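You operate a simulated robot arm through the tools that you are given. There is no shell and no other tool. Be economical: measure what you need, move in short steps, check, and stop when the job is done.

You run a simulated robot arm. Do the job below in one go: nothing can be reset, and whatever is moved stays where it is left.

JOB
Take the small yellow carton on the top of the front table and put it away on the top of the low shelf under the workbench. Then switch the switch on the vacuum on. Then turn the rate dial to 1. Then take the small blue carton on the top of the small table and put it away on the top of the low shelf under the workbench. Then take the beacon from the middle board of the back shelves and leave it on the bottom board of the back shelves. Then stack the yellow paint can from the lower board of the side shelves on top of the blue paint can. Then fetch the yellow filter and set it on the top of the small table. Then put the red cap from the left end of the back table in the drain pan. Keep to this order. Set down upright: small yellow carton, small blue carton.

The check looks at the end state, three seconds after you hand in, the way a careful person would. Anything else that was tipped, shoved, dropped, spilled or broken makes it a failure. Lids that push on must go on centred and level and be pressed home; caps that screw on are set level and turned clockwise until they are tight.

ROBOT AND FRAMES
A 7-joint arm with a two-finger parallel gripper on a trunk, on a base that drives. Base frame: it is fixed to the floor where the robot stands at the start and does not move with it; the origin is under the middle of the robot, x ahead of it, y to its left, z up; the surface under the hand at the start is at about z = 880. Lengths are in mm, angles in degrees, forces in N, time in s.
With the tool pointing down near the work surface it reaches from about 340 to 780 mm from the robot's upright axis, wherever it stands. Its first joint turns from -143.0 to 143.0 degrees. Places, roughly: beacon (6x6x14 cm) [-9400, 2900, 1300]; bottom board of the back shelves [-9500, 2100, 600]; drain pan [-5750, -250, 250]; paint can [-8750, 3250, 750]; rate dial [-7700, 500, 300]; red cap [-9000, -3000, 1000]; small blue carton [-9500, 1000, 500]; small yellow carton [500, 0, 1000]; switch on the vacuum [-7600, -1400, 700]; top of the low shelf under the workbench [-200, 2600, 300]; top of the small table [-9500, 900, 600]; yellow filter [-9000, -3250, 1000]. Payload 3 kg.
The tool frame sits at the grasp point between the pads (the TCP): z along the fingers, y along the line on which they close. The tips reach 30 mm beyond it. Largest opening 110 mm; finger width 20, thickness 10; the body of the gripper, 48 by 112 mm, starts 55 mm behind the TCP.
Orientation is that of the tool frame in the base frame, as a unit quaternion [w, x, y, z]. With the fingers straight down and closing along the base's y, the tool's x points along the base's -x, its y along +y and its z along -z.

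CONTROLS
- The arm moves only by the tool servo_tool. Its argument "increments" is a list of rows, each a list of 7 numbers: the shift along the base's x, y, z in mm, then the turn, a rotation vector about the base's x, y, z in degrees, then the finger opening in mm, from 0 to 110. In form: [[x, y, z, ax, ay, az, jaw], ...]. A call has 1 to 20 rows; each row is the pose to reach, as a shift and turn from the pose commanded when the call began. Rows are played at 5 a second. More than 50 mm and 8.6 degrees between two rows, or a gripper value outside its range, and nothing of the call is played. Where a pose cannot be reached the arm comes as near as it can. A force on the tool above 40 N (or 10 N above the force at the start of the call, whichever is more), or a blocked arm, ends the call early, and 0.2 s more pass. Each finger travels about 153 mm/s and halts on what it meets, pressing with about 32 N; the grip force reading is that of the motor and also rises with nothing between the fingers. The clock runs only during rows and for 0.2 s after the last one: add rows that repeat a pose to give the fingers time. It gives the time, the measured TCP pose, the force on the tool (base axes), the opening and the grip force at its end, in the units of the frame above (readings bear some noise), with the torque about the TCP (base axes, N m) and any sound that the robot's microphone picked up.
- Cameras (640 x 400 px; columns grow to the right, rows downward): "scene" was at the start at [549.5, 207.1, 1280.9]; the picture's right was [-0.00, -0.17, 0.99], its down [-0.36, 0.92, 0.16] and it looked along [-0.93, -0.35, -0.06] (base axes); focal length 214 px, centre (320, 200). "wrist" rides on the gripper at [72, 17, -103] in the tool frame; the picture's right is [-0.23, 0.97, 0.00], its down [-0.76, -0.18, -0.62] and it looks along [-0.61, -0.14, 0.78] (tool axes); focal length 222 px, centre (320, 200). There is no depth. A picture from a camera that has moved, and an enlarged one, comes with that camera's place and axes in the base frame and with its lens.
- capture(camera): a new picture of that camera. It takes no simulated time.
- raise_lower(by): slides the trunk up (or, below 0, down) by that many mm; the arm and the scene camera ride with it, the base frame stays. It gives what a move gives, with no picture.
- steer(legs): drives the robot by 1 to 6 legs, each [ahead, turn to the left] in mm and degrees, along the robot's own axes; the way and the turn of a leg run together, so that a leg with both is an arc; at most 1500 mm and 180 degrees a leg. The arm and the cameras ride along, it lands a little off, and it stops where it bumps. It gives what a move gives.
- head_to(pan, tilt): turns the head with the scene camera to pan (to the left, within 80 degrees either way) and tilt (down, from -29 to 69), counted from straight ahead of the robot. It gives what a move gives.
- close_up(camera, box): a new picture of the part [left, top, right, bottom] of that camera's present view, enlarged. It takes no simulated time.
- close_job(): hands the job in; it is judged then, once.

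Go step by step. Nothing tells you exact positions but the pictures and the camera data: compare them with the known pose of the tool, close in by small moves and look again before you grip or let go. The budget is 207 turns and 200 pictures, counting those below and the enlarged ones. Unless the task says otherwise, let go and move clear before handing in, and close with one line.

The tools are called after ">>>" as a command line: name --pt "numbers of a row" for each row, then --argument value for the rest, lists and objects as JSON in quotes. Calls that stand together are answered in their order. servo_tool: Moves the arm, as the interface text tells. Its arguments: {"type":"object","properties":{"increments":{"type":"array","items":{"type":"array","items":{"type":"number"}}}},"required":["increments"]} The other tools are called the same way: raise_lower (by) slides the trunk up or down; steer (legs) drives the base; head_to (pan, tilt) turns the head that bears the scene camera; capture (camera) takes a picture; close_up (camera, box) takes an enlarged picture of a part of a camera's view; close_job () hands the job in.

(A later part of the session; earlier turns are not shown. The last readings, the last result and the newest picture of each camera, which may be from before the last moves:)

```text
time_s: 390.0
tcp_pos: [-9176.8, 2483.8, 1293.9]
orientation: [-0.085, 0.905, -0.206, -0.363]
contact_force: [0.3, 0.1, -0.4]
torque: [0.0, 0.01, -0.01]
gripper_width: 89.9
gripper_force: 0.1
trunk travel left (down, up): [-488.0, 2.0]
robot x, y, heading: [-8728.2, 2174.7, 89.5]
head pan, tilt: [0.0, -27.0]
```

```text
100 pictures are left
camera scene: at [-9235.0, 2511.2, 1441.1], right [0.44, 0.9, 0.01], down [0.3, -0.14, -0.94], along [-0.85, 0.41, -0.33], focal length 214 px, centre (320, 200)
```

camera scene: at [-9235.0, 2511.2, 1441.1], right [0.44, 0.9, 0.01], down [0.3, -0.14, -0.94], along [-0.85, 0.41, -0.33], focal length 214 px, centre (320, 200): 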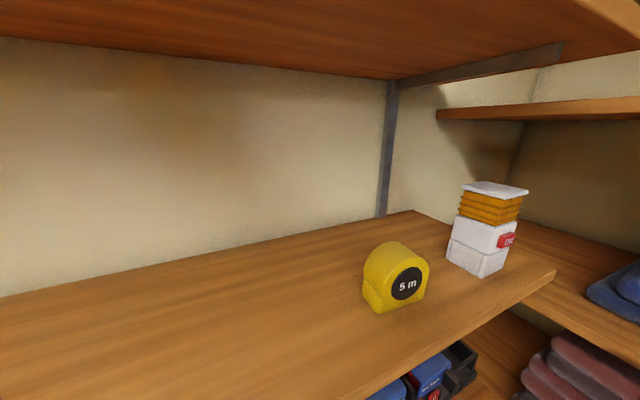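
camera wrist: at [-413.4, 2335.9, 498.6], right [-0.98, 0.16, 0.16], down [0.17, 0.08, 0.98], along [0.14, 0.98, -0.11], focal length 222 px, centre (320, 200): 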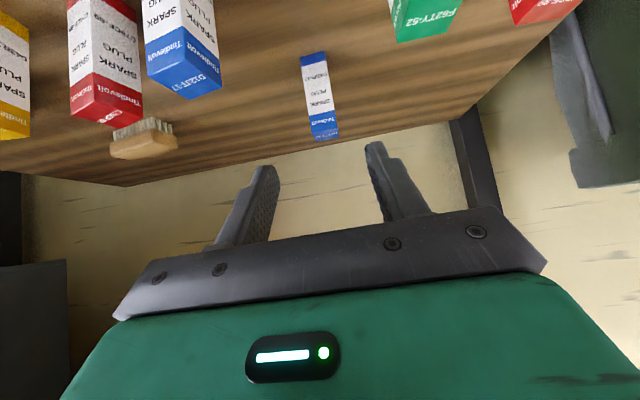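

The beacon is axis-aligned with centre ≈(−9408, 2901), top 1349, board ≈1209. I'll advance 250 mm, then bring the tool to face −x at a flatter tilt in front of it.

>>> steer --legs '[[250, 0]]'

>>> servo_tool --pt "-19 28 3 0.76 3.27 4.28 100" --pt "-38 56 6 1.5 6.5 8.6 100" --pt "-56 84 9 2.27 9.8 12.9 100" --pt "-75 112 12 3.0 13.1 17.1 100" --pt "-94 140 12 3.8 16.3 21.4 100" --pt "-113 167 12 4.54 19.6 25.7 100"

>>> head_to --pan 0 --tilt 10

>>> capture --camera "scene"

>>> capture --camera "wrist"

```text
time_s: 391.8
tcp_pos: [-9173.8, 2738.3, 1294.5]
orientation: [-0.086, 0.904, -0.209, -0.362]
contact_force: [0.3, 0.3, -0.8]
torque: [0.0, 0.0, -0.03]
gripper_width: 90.1
gripper_force: 0.1
trunk travel left (down, up): [-488.0, 2.0]
robot x, y, heading: [-8726.8, 2422.4, 89.4]
head pan, tilt: [0.0, -27.0]
```

```text
time_s: 393.2
tcp_pos: [-9288.1, 2904.2, 1308.4]
orientation: [-0.002, 0.849, -0.001, -0.529]
contact_force: [0.4, -0.7, -0.6]
torque: [0.0, 0.01, 0.01]
gripper_width: 100.1
gripper_force: 0.2
trunk travel left (down, up): [-488.0, 2.0]
robot x, y, heading: [-8725.9, 2426.3, 89.3]
head pan, tilt: [0.0, -27.0]
```

```text
time_s: 394.3
tcp_pos: [-9287.4, 2905.1, 1308.4]
orientation: [-0.003, 0.85, -0.001, -0.527]
contact_force: [-0.7, -0.9, -0.6]
torque: [-0.03, -0.01, 0.01]
gripper_width: 99.7
gripper_force: 0.0
trunk travel left (down, up): [-488.0, 2.0]
robot x, y, heading: [-8722.8, 2425.7, 89.3]
head pan, tilt: [0.0, 10.0]
```

```text
99 pictures are left
camera scene: at [-9294.7, 2904.4, 1409.4], right [0.01, 1.0, 0.0], down [0.59, 0.0, -0.81], along [-0.81, 0.01, -0.59], focal length 214 px, centre (320, 200)
```

scene: 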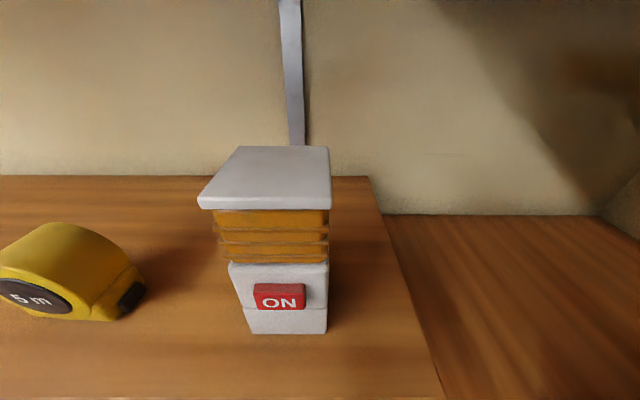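

```text
98 pictures are left
camera wrist: at [-9163.6, 2886.7, 1289.6], right [-0.11, -0.97, 0.2], down [0.22, 0.17, 0.96], along [-0.97, 0.15, 0.2], focal length 222 px, centre (320, 200)
```

wrist: 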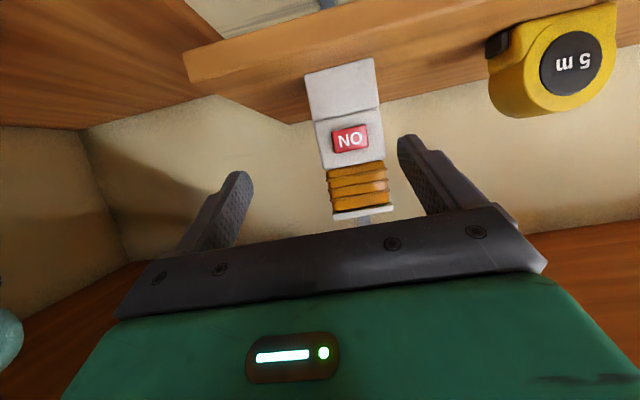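

Refined: beacon spans y 2850–2909, front x≈−9372. I'll slide in around the white base and close (keeping off the ON button).

>>> servo_tool --pt "-10 -25 -10 0 0 0 100" --pt "-45 -25 -22 0 0 0 100" --pt "-80 -25 -34 0 0 0 100" --pt "-112 -25 -40 0 0 0 100" --pt "-112 -25 -40 0 0 0 70" --pt "-112 -25 -40 0 0 0 40" --pt "-112 -25 -40 0 0 0 40"

>>> capture --camera "wrist"

```text
time_s: 395.9
tcp_pos: [-9399.7, 2881.9, 1265.8]
orientation: [-0.003, 0.849, -0.001, -0.529]
contact_force: [-2.7, 1.5, 1.5]
torque: [-0.14, 0.32, -0.17]
gripper_width: 60.1
gripper_force: 31.8
trunk travel left (down, up): [-488.0, 2.0]
robot x, y, heading: [-8727.2, 2426.8, 89.2]
head pan, tilt: [0.0, 10.0]
```

```text
97 pictures are left
camera wrist: at [-9276.0, 2863.5, 1246.5], right [-0.11, -0.97, 0.2], down [0.22, 0.17, 0.96], along [-0.97, 0.15, 0.2], focal length 222 px, centre (320, 200)
```

wrist: 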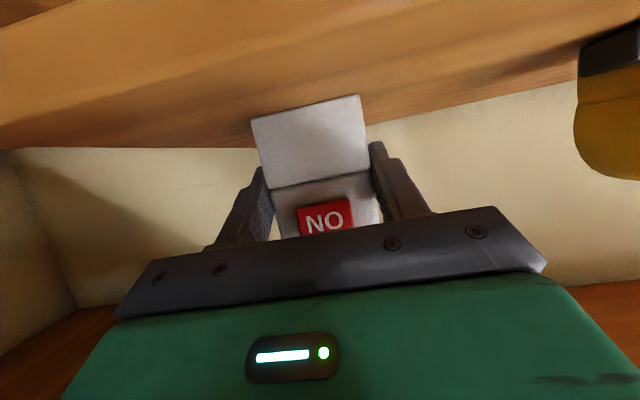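

Gripped at 60 mm. Lift, withdraw clear of the shelf front, back up along the aisle, then lower.

>>> servo_tool --pt "0 0 15 0 0 0 40" --pt "40 0 20 0 0 0 40" --pt "80 0 20 0 0 0 40" --pt "120 0 20 0 0 0 40" --pt "162 0 20 0 0 0 40"

>>> steer --legs '[[-730, 0]]'

>>> raise_lower --by -485

>>> head_to --pan 0 --tilt 0

>>> capture --camera "scene"

```text
time_s: 397.1
tcp_pos: [-9237.2, 2882.6, 1287.0]
orientation: [-0.003, 0.849, -0.001, -0.528]
contact_force: [-0.8, -0.3, -5.6]
torque: [0.05, -0.17, 0.01]
gripper_width: 59.9
gripper_force: 31.8
trunk travel left (down, up): [-488.0, 2.0]
robot x, y, heading: [-8725.9, 2427.2, 89.3]
head pan, tilt: [0.0, 10.0]
```

```text
time_s: 401.1
tcp_pos: [-9245.2, 2146.5, 1286.7]
orientation: [-0.001, 0.849, 0.002, -0.528]
contact_force: [0.2, -0.4, -5.1]
torque: [-0.01, -0.13, 0.04]
gripper_width: 59.7
gripper_force: 31.5
trunk travel left (down, up): [-488.0, 2.0]
robot x, y, heading: [-8731.3, 1691.3, 89.4]
head pan, tilt: [0.0, 10.0]
```

```text
refused: -485 is not a number from -400 to 400
```

```text
time_s: 401.8
tcp_pos: [-9246.7, 2146.5, 1287.5]
orientation: [-0.002, 0.85, 0.001, -0.527]
contact_force: [-0.5, 0.0, -5.8]
torque: [-0.01, -0.16, -0.01]
gripper_width: 60.0
gripper_force: 31.8
trunk travel left (down, up): [-488.0, 2.0]
robot x, y, heading: [-8734.6, 1689.4, 89.3]
head pan, tilt: [0.0, 0.0]
```

```text
96 pictures are left
camera scene: at [-9257.7, 2145.7, 1403.9], right [0.0, 1.0, 0.0], down [0.44, 0.0, -0.9], along [-0.9, 0.0, -0.44], focal length 214 px, centre (320, 200)
```

scene: 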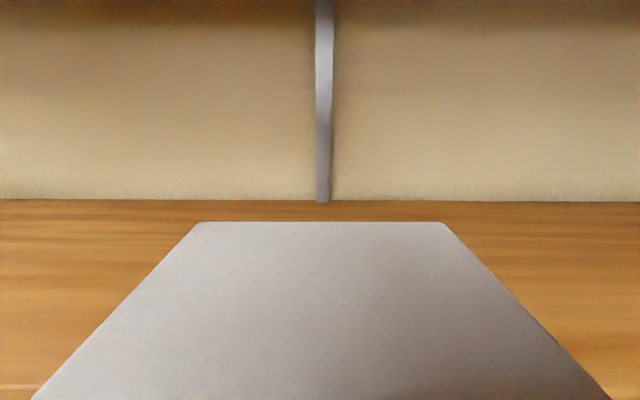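

>>> raise_lower --by -243

>>> raise_lower --by -240

>>> servo_tool --pt "0 -30 -20 0 0 0 40" --pt "0 -60 -45 0 0 0 40" --pt "0 -90 -70 0 0 0 40" --pt "0 -120 -85 0 0 0 40" --pt "0 -145 -95 0 0 0 40"

>>> head_to --pan 0 --tilt -28

>>> capture --camera "scene"

>>> capture --camera "wrist"

```text
time_s: 404.3
tcp_pos: [-9246.8, 2145.3, 1043.5]
orientation: [-0.002, 0.849, 0.001, -0.528]
contact_force: [-0.6, -0.9, -4.7]
torque: [-0.01, -0.14, -0.01]
gripper_width: 59.9
gripper_force: 32.1
trunk travel left (down, up): [-245.0, 245.0]
robot x, y, heading: [-8730.5, 1691.5, 89.6]
head pan, tilt: [0.0, 0.0]
```

```text
time_s: 406.8
tcp_pos: [-9246.3, 2145.7, 804.6]
orientation: [-0.001, 0.85, 0.001, -0.528]
contact_force: [-0.1, 0.7, -4.7]
torque: [-0.01, -0.13, 0.0]
gripper_width: 60.0
gripper_force: 32.0
trunk travel left (down, up): [-5.0, 485.0]
robot x, y, heading: [-8733.0, 1693.6, 89.7]
head pan, tilt: [0.0, 0.0]
```

```text
time_s: 408.0
tcp_pos: [-9246.0, 2047.1, 731.9]
orientation: [-0.002, 0.848, 0.001, -0.531]
contact_force: [0.5, 0.4, -4.9]
torque: [0.01, -0.15, 0.01]
gripper_width: 59.8
gripper_force: 32.1
out of reach, approached as far as the arm can: row 4, 5
trunk travel left (down, up): [-5.0, 485.0]
robot x, y, heading: [-8731.7, 1691.1, 89.2]
head pan, tilt: [0.0, 0.0]
```

```text
time_s: 408.9
tcp_pos: [-9246.1, 2047.4, 732.0]
orientation: [-0.003, 0.848, 0.001, -0.53]
contact_force: [0.3, 0.2, -4.9]
torque: [-0.01, -0.16, 0.0]
gripper_width: 59.8
gripper_force: 31.9
trunk travel left (down, up): [-5.0, 485.0]
robot x, y, heading: [-8731.6, 1689.9, 89.4]
head pan, tilt: [0.0, -28.0]
```

```text
95 pictures are left
camera scene: at [-9254.9, 2046.0, 894.2], right [0.0, 1.0, 0.01], down [-0.03, 0.01, -1.0], along [-1.0, 0.0, 0.03], focal length 214 px, centre (320, 200)
```

scene: 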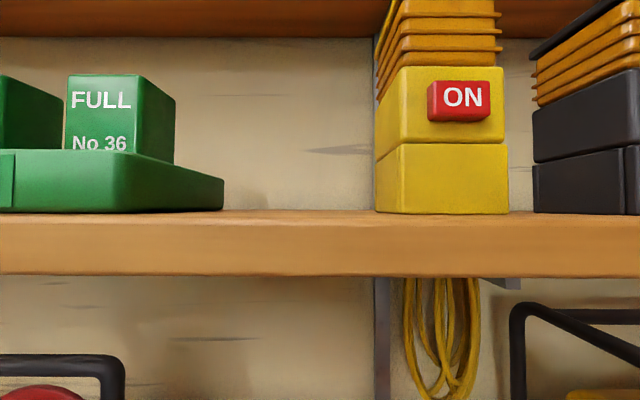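

```text
94 pictures are left
camera wrist: at [-9123.0, 2029.3, 712.9], right [-0.1, -0.97, 0.2], down [0.23, 0.17, 0.96], along [-0.97, 0.14, 0.2], focal length 222 px, centre (320, 200)
```

wrist: 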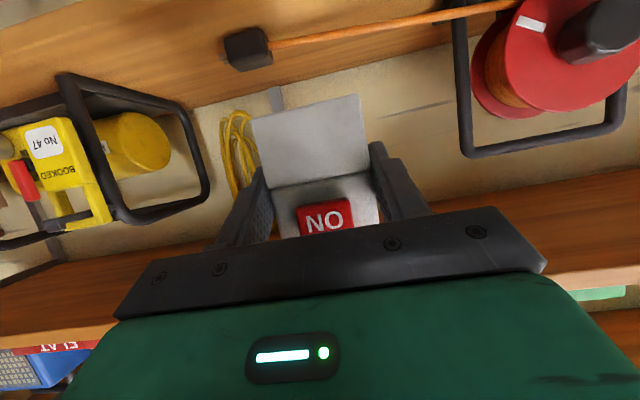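

The bottom board has a cable running behind; a clear spot is in front of it near (−9350, 1950), between the reel and the caged lamp. Moving in above it.

>>> servo_tool --pt "-15 -33 -8 0 0 0 40" --pt "-45 -65 -20 0 0 0 40" --pt "-75 -97 -32 0 0 0 40" --pt "-104 -97 -45 0 0 0 40"

>>> capture --camera "wrist"

```text
time_s: 409.7
tcp_pos: [-9328.1, 2008.8, 718.8]
orientation: [0.008, 0.851, 0.002, -0.525]
contact_force: [102.9, -26.7, -14.0]
torque: [3.77, 15.32, -3.67]
gripper_width: 59.9
gripper_force: 32.5
out of reach, approached as far as the arm can: row 1, 2, 3
trunk travel left (down, up): [-5.0, 485.0]
robot x, y, heading: [-8732.9, 1691.3, 89.8]
head pan, tilt: [0.0, -28.0]
stopped in row 3: the force on the tool passed its limit at 155 N (the readings are from after the stop); the commanded pose is now the measured one
```

```text
93 pictures are left
camera wrist: at [-9203.5, 1992.8, 701.6], right [-0.09, -0.97, 0.21], down [0.21, 0.19, 0.96], along [-0.97, 0.13, 0.19], focal length 222 px, centre (320, 200)
```

wrist: 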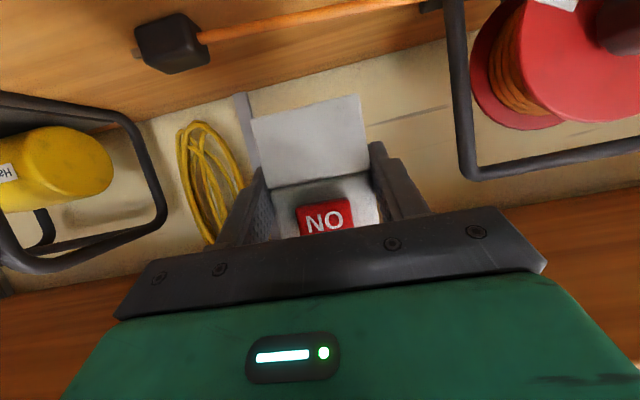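

The scene-camera head (sticking up) touched the board above. I'll back off, fold the head down, and check the beacon in the grip.

>>> servo_tool --pt "30 0 0 0 0 0 40" --pt "65 10 0 0 0 0 40"

>>> head_to --pan 0 --tilt 40

>>> capture --camera "wrist"

```text
time_s: 410.3
tcp_pos: [-9265.6, 2022.4, 720.6]
orientation: [0.013, 0.853, 0.005, -0.522]
contact_force: [-0.7, -0.1, -4.6]
torque: [0.01, -0.13, 0.01]
gripper_width: 59.7
gripper_force: 31.9
out of reach, approached as far as the arm can: row 1, 2
trunk travel left (down, up): [-5.0, 485.0]
robot x, y, heading: [-8731.6, 1692.4, 89.7]
head pan, tilt: [0.0, -28.0]
```

```text
time_s: 411.7
tcp_pos: [-9267.3, 2023.8, 720.5]
orientation: [0.013, 0.853, 0.004, -0.522]
contact_force: [0.0, -0.8, -5.3]
torque: [-0.04, -0.16, -0.01]
gripper_width: 60.0
gripper_force: 32.0
trunk travel left (down, up): [-5.0, 485.0]
robot x, y, heading: [-8734.3, 1692.3, 90.0]
head pan, tilt: [0.0, 40.0]
```

```text
92 pictures are left
camera wrist: at [-9142.1, 2008.1, 703.0], right [-0.08, -0.97, 0.22], down [0.21, 0.2, 0.96], along [-0.98, 0.13, 0.18], focal length 222 px, centre (320, 200)
```

wrist: 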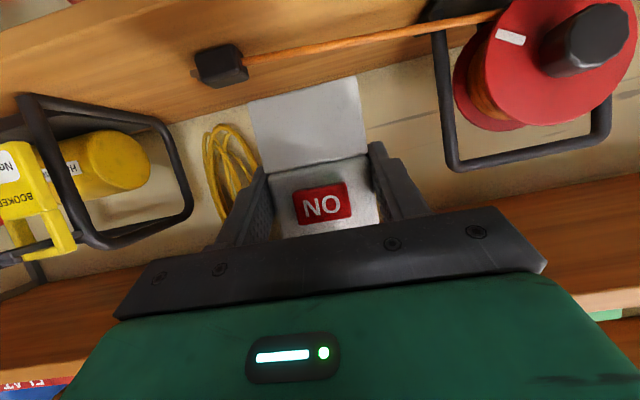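

>>> steer --legs '[[-75, 0]]'

>>> servo_tool --pt "-30 0 -10 0 0 0 40" --pt "-60 0 -25 0 0 0 40" --pt "-83 0 -45 0 0 0 40"

>>> capture --camera "wrist"

```text
time_s: 412.8
tcp_pos: [-9266.7, 1947.9, 719.3]
orientation: [0.013, 0.853, 0.005, -0.522]
contact_force: [0.3, -0.5, -5.2]
torque: [-0.03, -0.13, 0.0]
gripper_width: 59.6
gripper_force: 32.0
trunk travel left (down, up): [-5.0, 485.0]
robot x, y, heading: [-8734.4, 1616.3, 89.6]
head pan, tilt: [0.0, 40.0]
```

```text
time_s: 413.6
tcp_pos: [-9348.4, 1948.1, 673.7]
orientation: [0.013, 0.852, 0.004, -0.523]
contact_force: [0.3, 0.4, -5.5]
torque: [-0.01, -0.15, -0.01]
gripper_width: 59.5
gripper_force: 31.6
trunk travel left (down, up): [-5.0, 485.0]
robot x, y, heading: [-8732.2, 1616.0, 89.3]
head pan, tilt: [0.0, 40.0]
```

```text
91 pictures are left
camera wrist: at [-9224.4, 1932.7, 658.0], right [-0.08, -0.97, 0.22], down [0.21, 0.2, 0.96], along [-0.97, 0.13, 0.18], focal length 222 px, centre (320, 200)
```

wrist: 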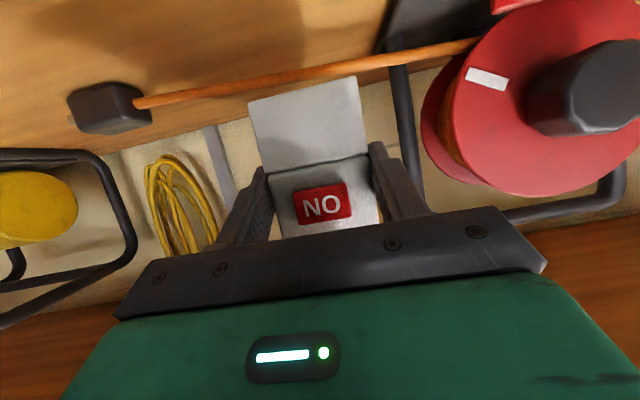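

>>> servo_tool --pt "0 0 -15 0 0 0 40" --pt "0 0 -28 0 0 0 40" --pt "0 0 -34 0 0 0 40" --pt "0 0 -37 0 0 0 40" --pt "0 0 -40 0 0 0 40"

```text
time_s: 414.8
tcp_pos: [-9349.7, 1948.7, 634.8]
orientation: [0.012, 0.853, 0.004, -0.522]
contact_force: [0.0, -0.2, -5.4]
torque: [-0.01, -0.13, 0.01]
gripper_width: 60.2
gripper_force: 31.8
trunk travel left (down, up): [-5.0, 485.0]
robot x, y, heading: [-8729.5, 1615.7, 89.4]
head pan, tilt: [0.0, 40.0]
```

>>> servo_tool --pt "0 0 -3 0 0 0 40" --pt "0 0 -5 0 0 0 40" --pt "0 0 -7 0 0 0 40" --pt "0 0 -8 0 0 0 40"

>>> capture --camera "wrist"

```text
time_s: 415.8
tcp_pos: [-9350.0, 1948.4, 626.6]
orientation: [0.013, 0.853, 0.004, -0.522]
contact_force: [0.5, 0.2, -5.9]
torque: [-0.06, -0.17, 0.04]
gripper_width: 59.9
gripper_force: 31.8
trunk travel left (down, up): [-5.0, 485.0]
robot x, y, heading: [-8736.1, 1613.6, 89.5]
head pan, tilt: [0.0, 40.0]
```

```text
90 pictures are left
camera wrist: at [-9225.4, 1933.0, 610.0], right [-0.08, -0.97, 0.22], down [0.21, 0.2, 0.96], along [-0.97, 0.13, 0.18], focal length 222 px, centre (320, 200)
```

wrist: 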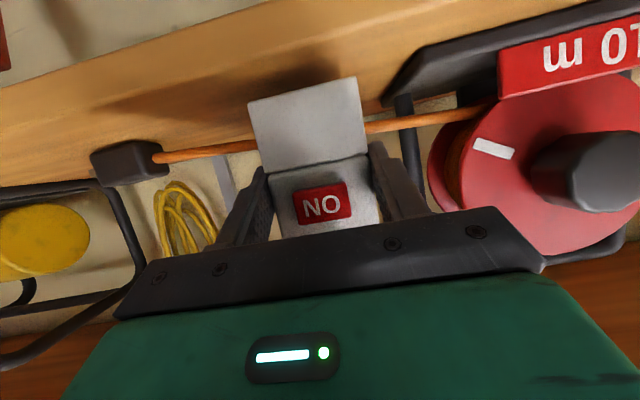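

>>> servo_tool --pt "0 0 -3 0 0 0 40" --pt "0 0 -6 0 0 0 40" --pt "0 0 -9 0 0 0 40" --pt "0 0 -11 0 0 0 40"

```text
time_s: 416.8
tcp_pos: [-9350.2, 1948.3, 616.2]
orientation: [0.013, 0.852, 0.004, -0.523]
contact_force: [0.0, -0.2, -5.9]
torque: [-0.01, -0.1, 0.0]
gripper_width: 59.9
gripper_force: 31.4
trunk travel left (down, up): [-5.0, 485.0]
robot x, y, heading: [-8731.3, 1615.3, 89.7]
head pan, tilt: [0.0, 40.0]
```

>>> servo_tool --pt "0 0 -3 0 0 0 40" --pt "0 0 -6 0 0 0 40" --pt "0 0 -9 0 0 0 40" --pt "0 0 -12 0 0 0 40"

>>> capture --camera "wrist"

```text
time_s: 417.7
tcp_pos: [-9352.4, 1947.3, 611.7]
orientation: [0.011, 0.85, 0.006, -0.527]
contact_force: [-3.2, 0.6, 15.2]
torque: [0.61, 0.06, 0.14]
gripper_width: 60.1
gripper_force: 31.7
trunk travel left (down, up): [-5.0, 485.0]
robot x, y, heading: [-8733.4, 1616.8, 89.4]
head pan, tilt: [0.0, 40.0]
stopped in row 4: the force on the tool passed its limit at 46 N (the readings are from after the stop); the commanded pose is now the measured one
```

```text
89 pictures are left
camera wrist: at [-9226.8, 1932.8, 593.1], right [-0.08, -0.97, 0.22], down [0.22, 0.19, 0.96], along [-0.97, 0.12, 0.19], focal length 222 px, centre (320, 200)
```

wrist: 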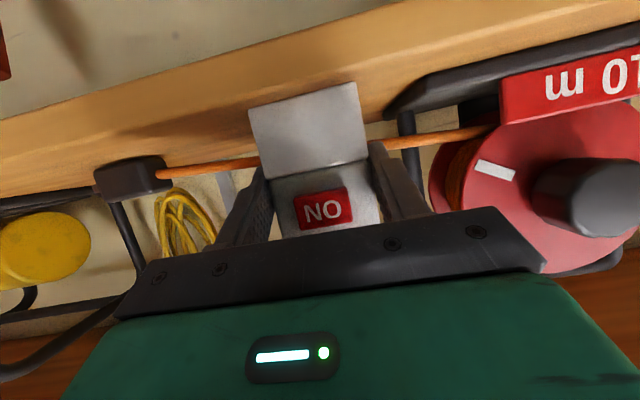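

Beacon is on the board. Opening and retreating along the tool axis.

>>> servo_tool --pt "0 0 1 0 0 0 60" --pt "0 0 1 0 0 0 85" --pt "0 0 1 0 0 0 85" --pt "30 0 10 0 0 0 85" --pt "70 0 25 0 0 0 85" --pt "100 0 40 0 0 0 85"

>>> head_to --pan 0 --tilt 0

>>> capture --camera "scene"

>>> capture --camera "wrist"

```text
time_s: 419.1
tcp_pos: [-9253.9, 1966.9, 653.4]
orientation: [0.017, 0.852, 0.008, -0.524]
contact_force: [0.0, -0.5, 0.1]
torque: [0.02, 0.02, 0.01]
gripper_width: 84.9
gripper_force: 0.1
out of reach, approached as far as the arm can: row 4, 5, 6
trunk travel left (down, up): [-5.0, 485.0]
robot x, y, heading: [-8731.3, 1615.5, 89.4]
head pan, tilt: [0.0, 40.0]
```

```text
time_s: 420.1
tcp_pos: [-9254.2, 1967.6, 652.7]
orientation: [0.017, 0.851, 0.007, -0.524]
contact_force: [-0.5, 0.1, -0.2]
torque: [0.01, 0.0, -0.02]
gripper_width: 85.1
gripper_force: 0.0
trunk travel left (down, up): [-5.0, 485.0]
robot x, y, heading: [-8729.5, 1614.3, 89.7]
head pan, tilt: [0.0, 0.0]
```

```text
88 pictures are left
camera scene: at [-9267.7, 1968.8, 769.4], right [-0.03, 1.0, -0.02], down [0.45, -0.01, -0.89], along [-0.89, -0.04, -0.45], focal length 214 px, centre (320, 200)
```

scene: 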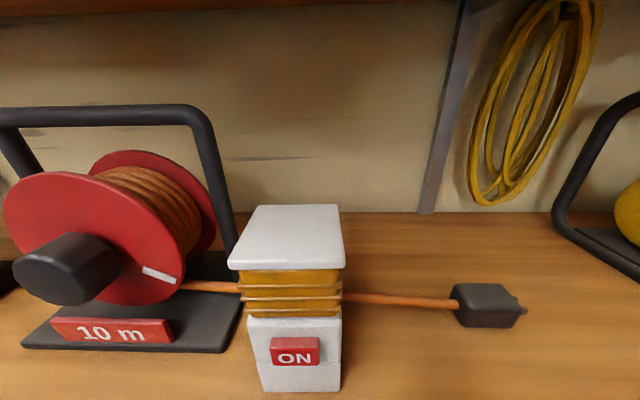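

```text
87 pictures are left
camera wrist: at [-9130.5, 1952.8, 635.7], right [-0.07, -0.97, 0.22], down [0.21, 0.2, 0.96], along [-0.98, 0.12, 0.19], focal length 222 px, centre (320, 200)
```

wrist: 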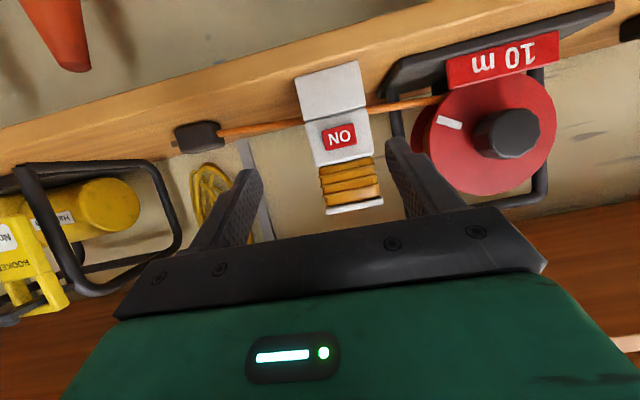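

Beacon stands upright on the bottom board. Next the paint cans on the side shelves (board z≈757): yellow near (−8947, 3324), blue near (−8420, 3109). I'll raise the trunk, swing the tool to face +y and drive up short of the shelf.

>>> raise_lower --by 260

>>> servo_tool --pt "24 34 0 0 0 -7.7 85" --pt "52 67 0 0 0 -15.4 85" --pt "81 97 0 0 0 -23.1 85" --pt "111.5 125 0 0 0 -30.8 85" --pt "144 152 0 0 0 -38.5 85" --pt "179 176 0 0 0 -46.2 85" --pt "215 198 0 0 0 -53.8 85" --pt "252 217 0 0 0 -61.5 85" --pt "292 234 0 0 0 -69.2 85" --pt "331 248 0 0 0 -76.9 85" --pt "371 260 0 0 0 -84.6 85" --pt "413 268 0 0 0 -92.3 85"

>>> steer --legs '[[735, 0]]'

>>> capture --camera "scene"

>>> capture --camera "wrist"

```text
time_s: 422.8
tcp_pos: [-9255.2, 1968.5, 912.0]
orientation: [0.016, 0.852, 0.007, -0.524]
contact_force: [0.2, 0.7, -0.4]
torque: [0.0, 0.03, 0.01]
gripper_width: 85.1
gripper_force: 0.1
trunk travel left (down, up): [-265.0, 225.0]
robot x, y, heading: [-8733.1, 1618.4, 89.3]
head pan, tilt: [0.0, 0.0]
```

```text
time_s: 425.4
tcp_pos: [-8782.6, 2466.6, 903.4]
orientation: [-0.341, 0.62, -0.589, -0.389]
contact_force: [-2.0, -0.4, 0.2]
torque: [0.01, -0.14, -0.15]
gripper_width: 85.3
gripper_force: 0.1
out of reach, approached as far as the arm can: row 1, 2, 3, 4, 5, 6, 7, 8, 9, 10, 11, 12
trunk travel left (down, up): [-265.0, 225.0]
robot x, y, heading: [-8731.3, 1616.8, 89.5]
head pan, tilt: [0.0, 0.0]
```

```text
time_s: 429.3
tcp_pos: [-8785.4, 3180.1, 903.9]
orientation: [-0.34, 0.622, -0.588, -0.39]
contact_force: [-5.0, -2.5, 0.6]
torque: [-0.01, -0.04, 0.06]
gripper_width: 82.0
gripper_force: 0.1
trunk travel left (down, up): [-265.0, 225.0]
robot x, y, heading: [-8730.8, 2328.9, 89.7]
head pan, tilt: [0.0, 0.0]
```

```text
86 pictures are left
camera scene: at [-8781.1, 3197.3, 1019.7], right [1.0, 0.08, -0.04], down [0.0, -0.47, -0.88], along [-0.09, 0.88, -0.46], focal length 214 px, centre (320, 200)
```

scene: 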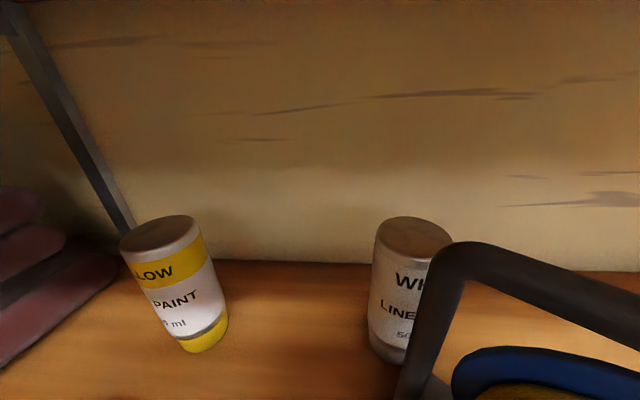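

```text
85 pictures are left
camera wrist: at [-8793.7, 3054.5, 888.5], right [-0.97, 0.03, 0.24], down [0.23, -0.18, 0.96], along [0.07, 0.98, 0.17], focal length 222 px, centre (320, 200)
```

wrist: 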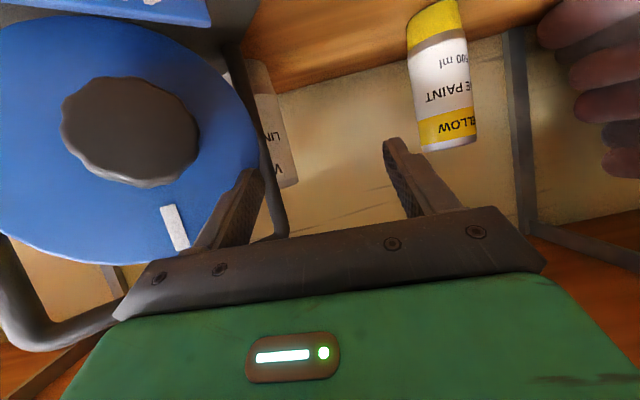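

The arm ended more extended than planned and a finger is brushing the cable reel; I'll back straight out and check the reel.

>>> steer --legs '[[-260, 0]]'

>>> head_to --pan 0 --tilt -10

>>> capture --camera "scene"

```text
time_s: 431.2
tcp_pos: [-8783.2, 2923.8, 903.3]
orientation: [-0.34, 0.622, -0.588, -0.39]
contact_force: [-0.1, 0.3, 0.4]
torque: [0.03, -0.04, -0.02]
gripper_width: 85.1
gripper_force: 0.1
trunk travel left (down, up): [-265.0, 225.0]
robot x, y, heading: [-8726.6, 2077.7, 89.9]
head pan, tilt: [0.0, 0.0]
```

```text
time_s: 431.9
tcp_pos: [-8783.2, 2923.8, 903.2]
orientation: [-0.34, 0.621, -0.589, -0.389]
contact_force: [0.2, -0.2, 0.8]
torque: [0.01, 0.0, 0.01]
gripper_width: 85.1
gripper_force: 0.1
trunk travel left (down, up): [-265.0, 225.0]
robot x, y, heading: [-8729.0, 2074.4, 89.8]
head pan, tilt: [0.0, -10.0]
```

```text
84 pictures are left
camera scene: at [-8778.5, 2941.8, 1036.2], right [1.0, 0.08, -0.04], down [-0.01, -0.31, -0.95], along [-0.08, 0.95, -0.31], focal length 214 px, centre (320, 200)
```

scene: 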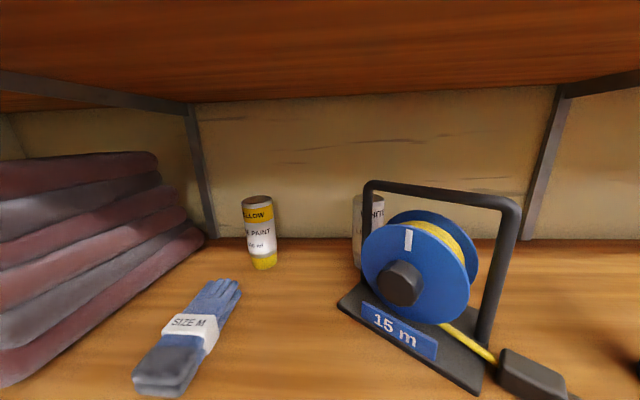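

The reel got pushed and yawed ~40° (front edge now from (−8778, 3230) to (−8637, 3109); it was square at y≈3063). I'll put it back: grip its central knob and turn it back. First reconfigure the arm outside the shelf.

>>> raise_lower --by -260

>>> servo_tool --pt "0 -12 37 0 0 -7.67 85" --pt "0 -24 74 0 0 -15.3 85" --pt "0 -36 111 0 0 -23 85" --pt "0 -48 148 0 0 -30.7 85" --pt "0 -60 185 0 0 -38.3 85" --pt "0 -72 217 0 0 -46 85"

>>> head_to --pan 0 --tilt 0

>>> capture --camera "scene"

```text
time_s: 434.6
tcp_pos: [-8782.5, 2923.5, 643.2]
orientation: [-0.339, 0.622, -0.588, -0.39]
contact_force: [-0.7, -0.2, 0.2]
torque: [-0.03, 0.02, 0.0]
gripper_width: 85.0
gripper_force: 0.1
trunk travel left (down, up): [-5.0, 485.0]
robot x, y, heading: [-8729.5, 2073.0, 89.7]
head pan, tilt: [0.0, -10.0]
```

```text
time_s: 436.0
tcp_pos: [-8781.2, 2852.6, 859.3]
orientation: [0.466, -0.341, 0.785, 0.226]
contact_force: [-0.3, 0.2, 0.4]
torque: [0.01, 0.02, 0.0]
gripper_width: 85.1
gripper_force: 0.0
out of reach, approached as far as the arm can: row 1, 2
trunk travel left (down, up): [-5.0, 485.0]
robot x, y, heading: [-8728.1, 2073.9, 89.8]
head pan, tilt: [0.0, -10.0]
```

```text
time_s: 436.7
tcp_pos: [-8782.0, 2853.1, 860.6]
orientation: [0.466, -0.342, 0.784, 0.226]
contact_force: [0.4, -0.9, -0.1]
torque: [0.02, 0.0, -0.01]
gripper_width: 84.9
gripper_force: 0.0
trunk travel left (down, up): [-5.0, 485.0]
robot x, y, heading: [-8731.1, 2071.8, 89.8]
head pan, tilt: [0.0, 0.0]
```

```text
83 pictures are left
camera scene: at [-8766.5, 2861.6, 976.2], right [0.75, -0.66, -0.04], down [-0.33, -0.33, -0.88], along [0.57, 0.67, -0.46], focal length 214 px, centre (320, 200)
```

scene: 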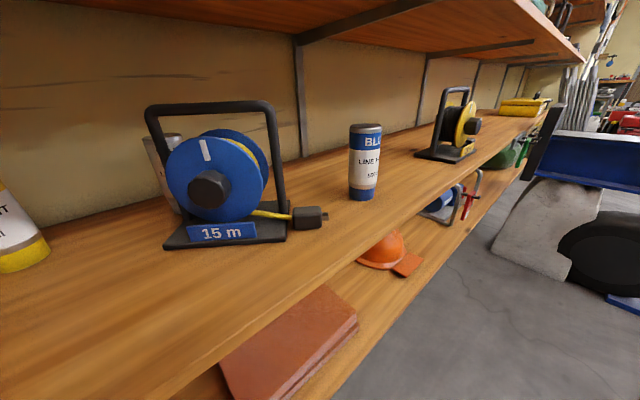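

>>> steer --legs '[[235, 0]]'

>>> capture --camera "scene"

>>> capture --camera "wrist"

```text
time_s: 438.4
tcp_pos: [-8785.0, 3090.1, 861.4]
orientation: [0.465, -0.344, 0.784, 0.227]
contact_force: [-0.4, 0.0, -0.3]
torque: [-0.05, 0.0, -0.04]
gripper_width: 85.0
gripper_force: 0.0
trunk travel left (down, up): [-5.0, 485.0]
robot x, y, heading: [-8726.9, 2313.3, 90.3]
head pan, tilt: [0.0, 0.0]
```

```text
82 pictures are left
camera scene: at [-8770.1, 3099.0, 976.4], right [0.75, -0.66, -0.04], down [-0.33, -0.33, -0.88], along [0.57, 0.68, -0.47], focal length 214 px, centre (320, 200)
```

scene: 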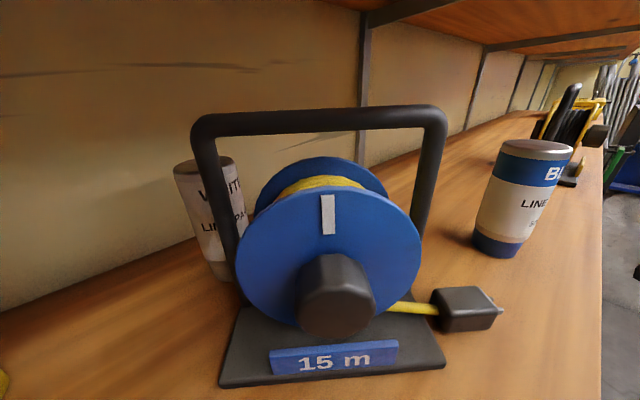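

```text
81 pictures are left
camera wrist: at [-8881.6, 3006.9, 845.3], right [-0.66, 0.72, 0.24], down [0.03, -0.29, 0.96], along [0.75, 0.63, 0.17], focal length 222 px, centre (320, 200)
```

wrist: 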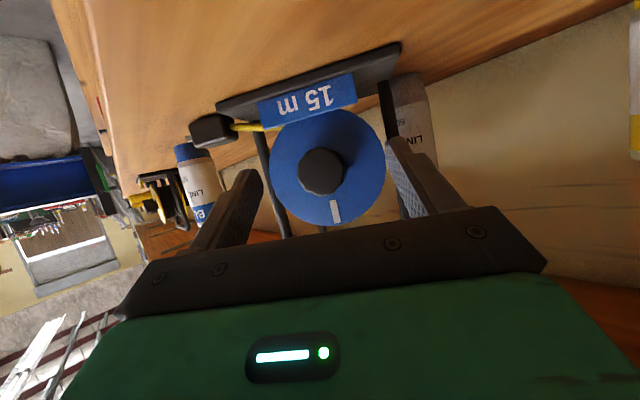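

Hub face centre triangulates to (−8707, 3162, 856). Moving onto it and closing.

>>> servo_tool --pt "20 10 2 0 0 0 85" --pt "40 32 3 0 0 0 80" --pt "60 54 3 0 0 0 75" --pt "80 75 3 0 0 0 75" --pt "80 75 3 0 0 0 50" --pt "80 75 3 0 0 0 30" --pt "80 75 3 0 0 0 30"

>>> capture --camera "scene"

```text
time_s: 440.1
tcp_pos: [-8706.6, 3166.1, 863.6]
orientation: [0.465, -0.345, 0.783, 0.227]
contact_force: [-9.3, 10.6, -0.3]
torque: [0.46, -0.26, 1.31]
gripper_width: 49.8
gripper_force: 31.4
trunk travel left (down, up): [-5.0, 485.0]
robot x, y, heading: [-8728.3, 2310.4, 90.3]
head pan, tilt: [0.0, 0.0]
```

```text
80 pictures are left
camera scene: at [-8690.5, 3175.3, 980.2], right [0.75, -0.66, -0.04], down [-0.33, -0.33, -0.88], along [0.57, 0.68, -0.46], focal length 214 px, centre (320, 200)
```

scene: 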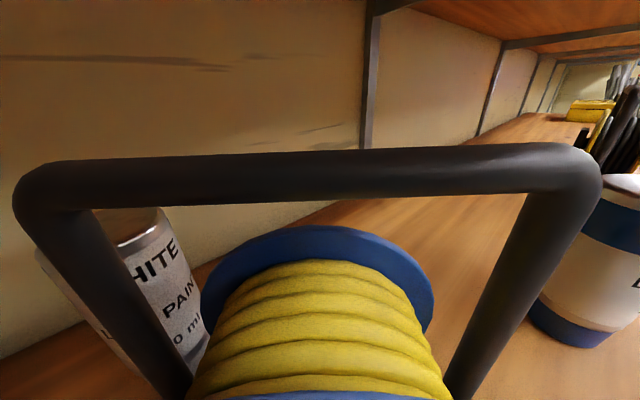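

Hub gripped. I'll drag it back along with a +39.5° yaw to its original place.

>>> servo_tool --pt "0 0 3 0 0 0 30" --pt "4 -13.5 3 0 0 4.9 30" --pt "8 -27 3 0 0 9.9 30" --pt "12 -40.5 3 0 0 14.8 30" --pt "16.5 -54 3 0 0 19.8 30" --pt "20.5 -67.5 3 0 0 24.7 30" --pt "25 -81 3 0 0 29.6 30" --pt "29 -94.5 3 0 0 34.6 30" --pt "33 -108 3 0 0 39.5 30" --pt "33 -108 1 0 0 39.5 30"

>>> capture --camera "scene"

>>> capture --camera "wrist"

```text
time_s: 442.2
tcp_pos: [-8672.4, 3057.4, 867.7]
orientation: [0.362, -0.588, 0.62, 0.372]
contact_force: [-1.9, 12.0, 16.9]
torque: [0.08, 0.04, -0.87]
gripper_width: 49.2
gripper_force: 32.2
trunk travel left (down, up): [-5.0, 485.0]
robot x, y, heading: [-8729.0, 2310.0, 90.1]
head pan, tilt: [0.0, 0.0]
```

```text
79 pictures are left
camera scene: at [-8665.7, 3072.0, 983.4], right [1.0, -0.03, -0.04], down [-0.05, -0.46, -0.89], along [0.01, 0.89, -0.46], focal length 214 px, centre (320, 200)
```

scene: 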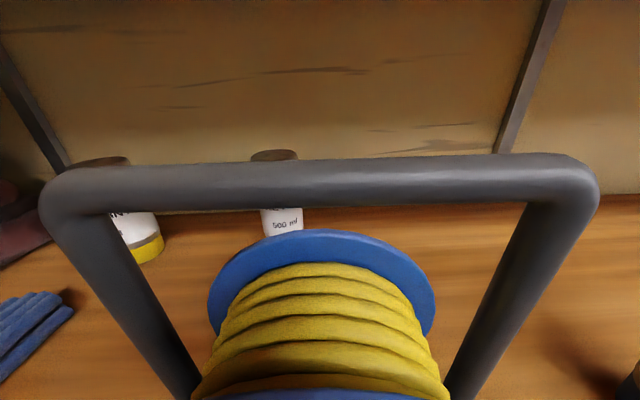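

```text
78 pictures are left
camera wrist: at [-8693.9, 2931.6, 851.9], right [-0.96, 0.14, 0.24], down [0.21, -0.21, 0.96], along [0.18, 0.97, 0.17], focal length 222 px, centre (320, 200)
```

wrist: 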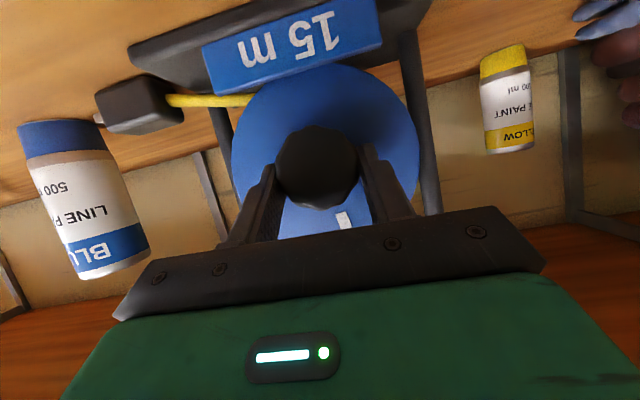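

>>> servo_tool --pt "0 0 0 0 0 0 60" --pt "0 0 0 0 0 0 75" --pt "0 0 0 0 0 0 75" --pt "0 -30 8 0 0 0 75" --pt "0 -70 20 0 0 0 75" --pt "0 -110 30 0 0 0 75"

>>> steer --legs '[[-180, 0]]'

>>> capture --camera "scene"

```text
time_s: 443.6
tcp_pos: [-8674.2, 2946.2, 895.9]
orientation: [0.36, -0.589, 0.622, 0.37]
contact_force: [-0.8, 0.3, -0.7]
torque: [0.01, -0.04, 0.01]
gripper_width: 75.2
gripper_force: 0.0
trunk travel left (down, up): [-5.0, 485.0]
robot x, y, heading: [-8731.5, 2310.8, 90.1]
head pan, tilt: [0.0, 0.0]
```

```text
time_s: 445.2
tcp_pos: [-8671.0, 2765.7, 897.5]
orientation: [0.36, -0.588, 0.622, 0.371]
contact_force: [0.9, -0.4, 0.2]
torque: [0.02, 0.0, 0.06]
gripper_width: 75.1
gripper_force: 0.0
trunk travel left (down, up): [-5.0, 485.0]
robot x, y, heading: [-8729.8, 2131.3, 90.3]
head pan, tilt: [0.0, 0.0]
```

```text
77 pictures are left
camera scene: at [-8665.4, 2781.4, 1013.1], right [1.0, -0.03, -0.04], down [-0.05, -0.46, -0.88], along [0.01, 0.89, -0.47], focal length 214 px, centre (320, 200)
```

scene: 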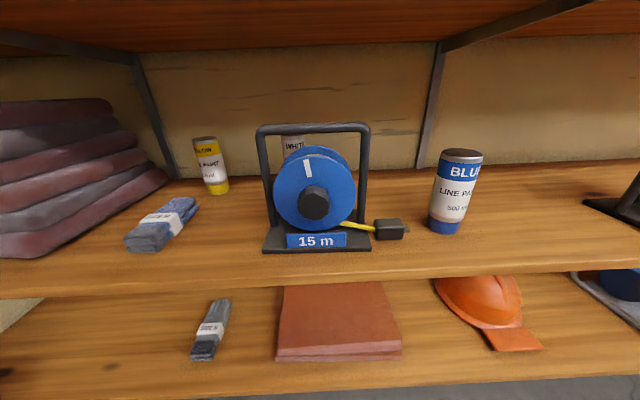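

The reel is back at its place within a few millimetres, squarely seated; cans all upright. Now for the yellow can: shift the hand to x≈−8950 and drive in.

>>> servo_tool --pt "-40 0 -7 0 0 0 85" --pt "-80 0 -14 0 0 0 85" --pt "-120 0 -21 0 0 0 85" --pt "-160 0 -28 0 0 0 85" --pt "-200 0 -35 0 0 0 85" --pt "-240 0 -40 0 0 0 85" --pt "-279 0 -44 0 0 0 85"

>>> steer --legs '[[395, 0]]'

>>> capture --camera "scene"

>>> capture --camera "wrist"

```text
time_s: 446.8
tcp_pos: [-8951.4, 2766.9, 851.8]
orientation: [0.36, -0.589, 0.621, 0.371]
contact_force: [0.1, 0.1, -0.5]
torque: [-0.04, 0.02, 0.01]
gripper_width: 85.0
gripper_force: 0.0
trunk travel left (down, up): [-5.0, 485.0]
robot x, y, heading: [-8731.1, 2132.9, 90.0]
head pan, tilt: [0.0, 0.0]
```

```text
time_s: 449.3
tcp_pos: [-8944.6, 3171.4, 851.6]
orientation: [0.363, -0.585, 0.625, 0.369]
contact_force: [-0.2, -1.0, -0.4]
torque: [0.0, 0.02, -0.02]
gripper_width: 84.8
gripper_force: 0.0
trunk travel left (down, up): [-5.0, 485.0]
robot x, y, heading: [-8728.7, 2528.2, 89.6]
head pan, tilt: [0.0, 0.0]
```

```text
76 pictures are left
camera scene: at [-8938.5, 3186.9, 968.7], right [1.0, -0.04, -0.04], down [-0.05, -0.46, -0.88], along [0.02, 0.88, -0.47], focal length 214 px, centre (320, 200)
```

scene: 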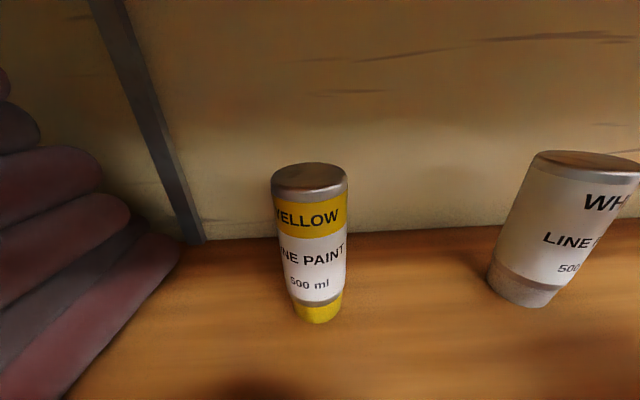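

```text
75 pictures are left
camera wrist: at [-8968.2, 3046.4, 837.7], right [-0.96, 0.15, 0.24], down [0.2, -0.21, 0.96], along [0.19, 0.97, 0.17], focal length 222 px, centre (320, 200)
```

wrist: 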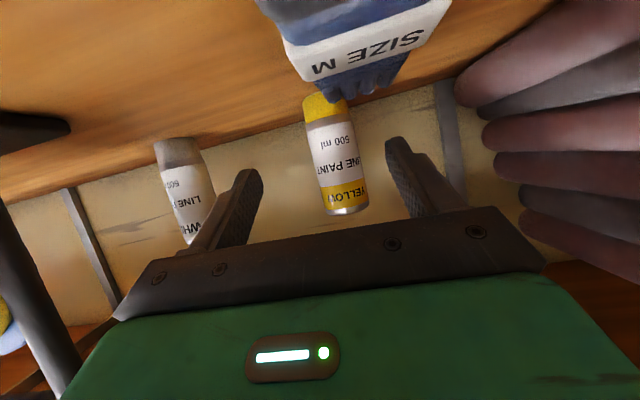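

The glove lies low in front; at TCP z≈855 everything passes above it. Can axis ≈ (−8943, 3347). Moving in and gripping.

>>> servo_tool --pt "1 44 4 0 0 0 85" --pt "1 88 5 0 0 0 85" --pt "1 132 5 0 0 0 85" --pt "1 173 4 0 0 0 85" --pt "1 173 4 0 0 0 60" --pt "1 173 4 0 0 0 40" --pt "1 173 4 0 0 0 40"

>>> capture --camera "wrist"

```text
time_s: 450.9
tcp_pos: [-8944.1, 3345.7, 859.2]
orientation: [0.363, -0.585, 0.624, 0.37]
contact_force: [-1.3, 3.6, 5.9]
torque: [0.39, -0.14, 0.07]
gripper_width: 58.4
gripper_force: 31.5
trunk travel left (down, up): [-5.0, 485.0]
robot x, y, heading: [-8725.5, 2534.6, 89.4]
head pan, tilt: [0.0, 0.0]
```

```text
74 pictures are left
camera wrist: at [-8967.6, 3219.6, 843.7], right [-0.96, 0.15, 0.24], down [0.2, -0.21, 0.96], along [0.19, 0.97, 0.17], focal length 222 px, centre (320, 200)
```

wrist: 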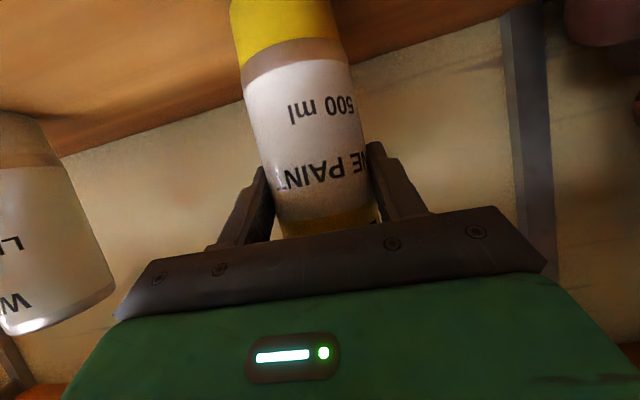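

>>> servo_tool --pt "0 0 20 0 0 0 30" --pt "0 0 50 0 0 0 30"

>>> steer --legs '[[-345, 0]]'

>>> servo_tool --pt "40 -17 9 0 0 0 30" --pt "80 -34 18 0 0 0 30" --pt "120 -51 27 0 0 0 30" --pt "160 -68 36 0 0 0 30" --pt "200 -85 45 0 0 0 30" --pt "240 -102 54 0 0 0 30" --pt "280 -119 63 0 0 0 30" --pt "320 -136 72 0 0 0 30" --pt "360 -150 81 0 0 0 30" --pt "400 -160 90 0 0 0 30" --pt "440 -165 100 0 0 0 30" --pt "480 -170 112 0 0 0 30" --pt "520 -170 125 0 0 0 30"

>>> capture --camera "wrist"

```text
time_s: 451.5
tcp_pos: [-8943.4, 3345.1, 905.3]
orientation: [0.362, -0.586, 0.624, 0.369]
contact_force: [0.1, -0.1, -4.3]
torque: [-0.04, 0.01, 0.0]
gripper_width: 58.5
gripper_force: 31.6
trunk travel left (down, up): [-5.0, 485.0]
robot x, y, heading: [-8729.8, 2533.6, 89.8]
head pan, tilt: [0.0, 0.0]
```

```text
time_s: 453.7
tcp_pos: [-8944.1, 2992.8, 906.0]
orientation: [0.363, -0.585, 0.626, 0.367]
contact_force: [-0.3, 0.4, -4.5]
torque: [-0.06, -0.01, 0.01]
gripper_width: 58.2
gripper_force: 32.0
trunk travel left (down, up): [-5.0, 485.0]
robot x, y, heading: [-8730.6, 2180.8, 89.5]
head pan, tilt: [0.0, 0.0]
```

```text
time_s: 456.5
tcp_pos: [-8423.7, 2822.3, 1031.0]
orientation: [0.363, -0.585, 0.625, 0.368]
contact_force: [-0.6, 0.7, -4.2]
torque: [-0.04, -0.03, -0.01]
gripper_width: 58.0
gripper_force: 32.5
trunk travel left (down, up): [-5.0, 485.0]
robot x, y, heading: [-8732.9, 2181.5, 89.3]
head pan, tilt: [0.0, 0.0]
```

```text
73 pictures are left
camera wrist: at [-8447.6, 2697.0, 1017.6], right [-0.96, 0.15, 0.24], down [0.2, -0.2, 0.96], along [0.19, 0.97, 0.17], focal length 222 px, centre (320, 200)
```

wrist: 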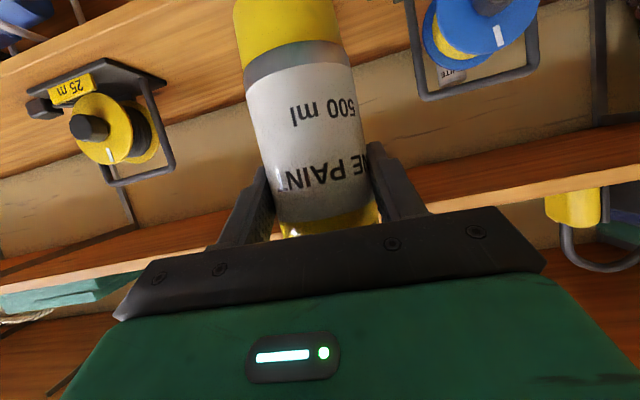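

>>> capture --camera "scene"

```text
72 pictures are left
camera scene: at [-8417.6, 2837.7, 1148.3], right [1.0, -0.04, -0.04], down [-0.05, -0.47, -0.88], along [0.02, 0.88, -0.47], focal length 214 px, centre (320, 200)
```

scene: 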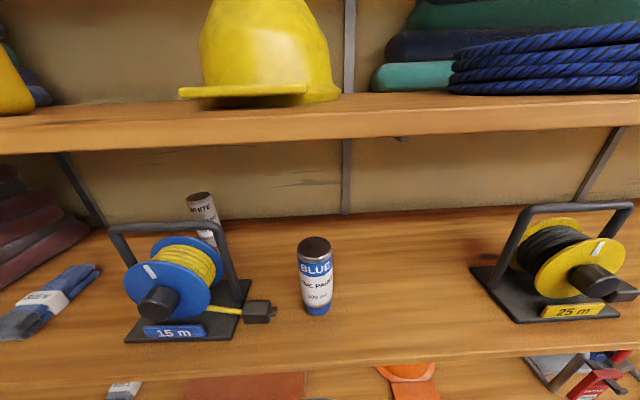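

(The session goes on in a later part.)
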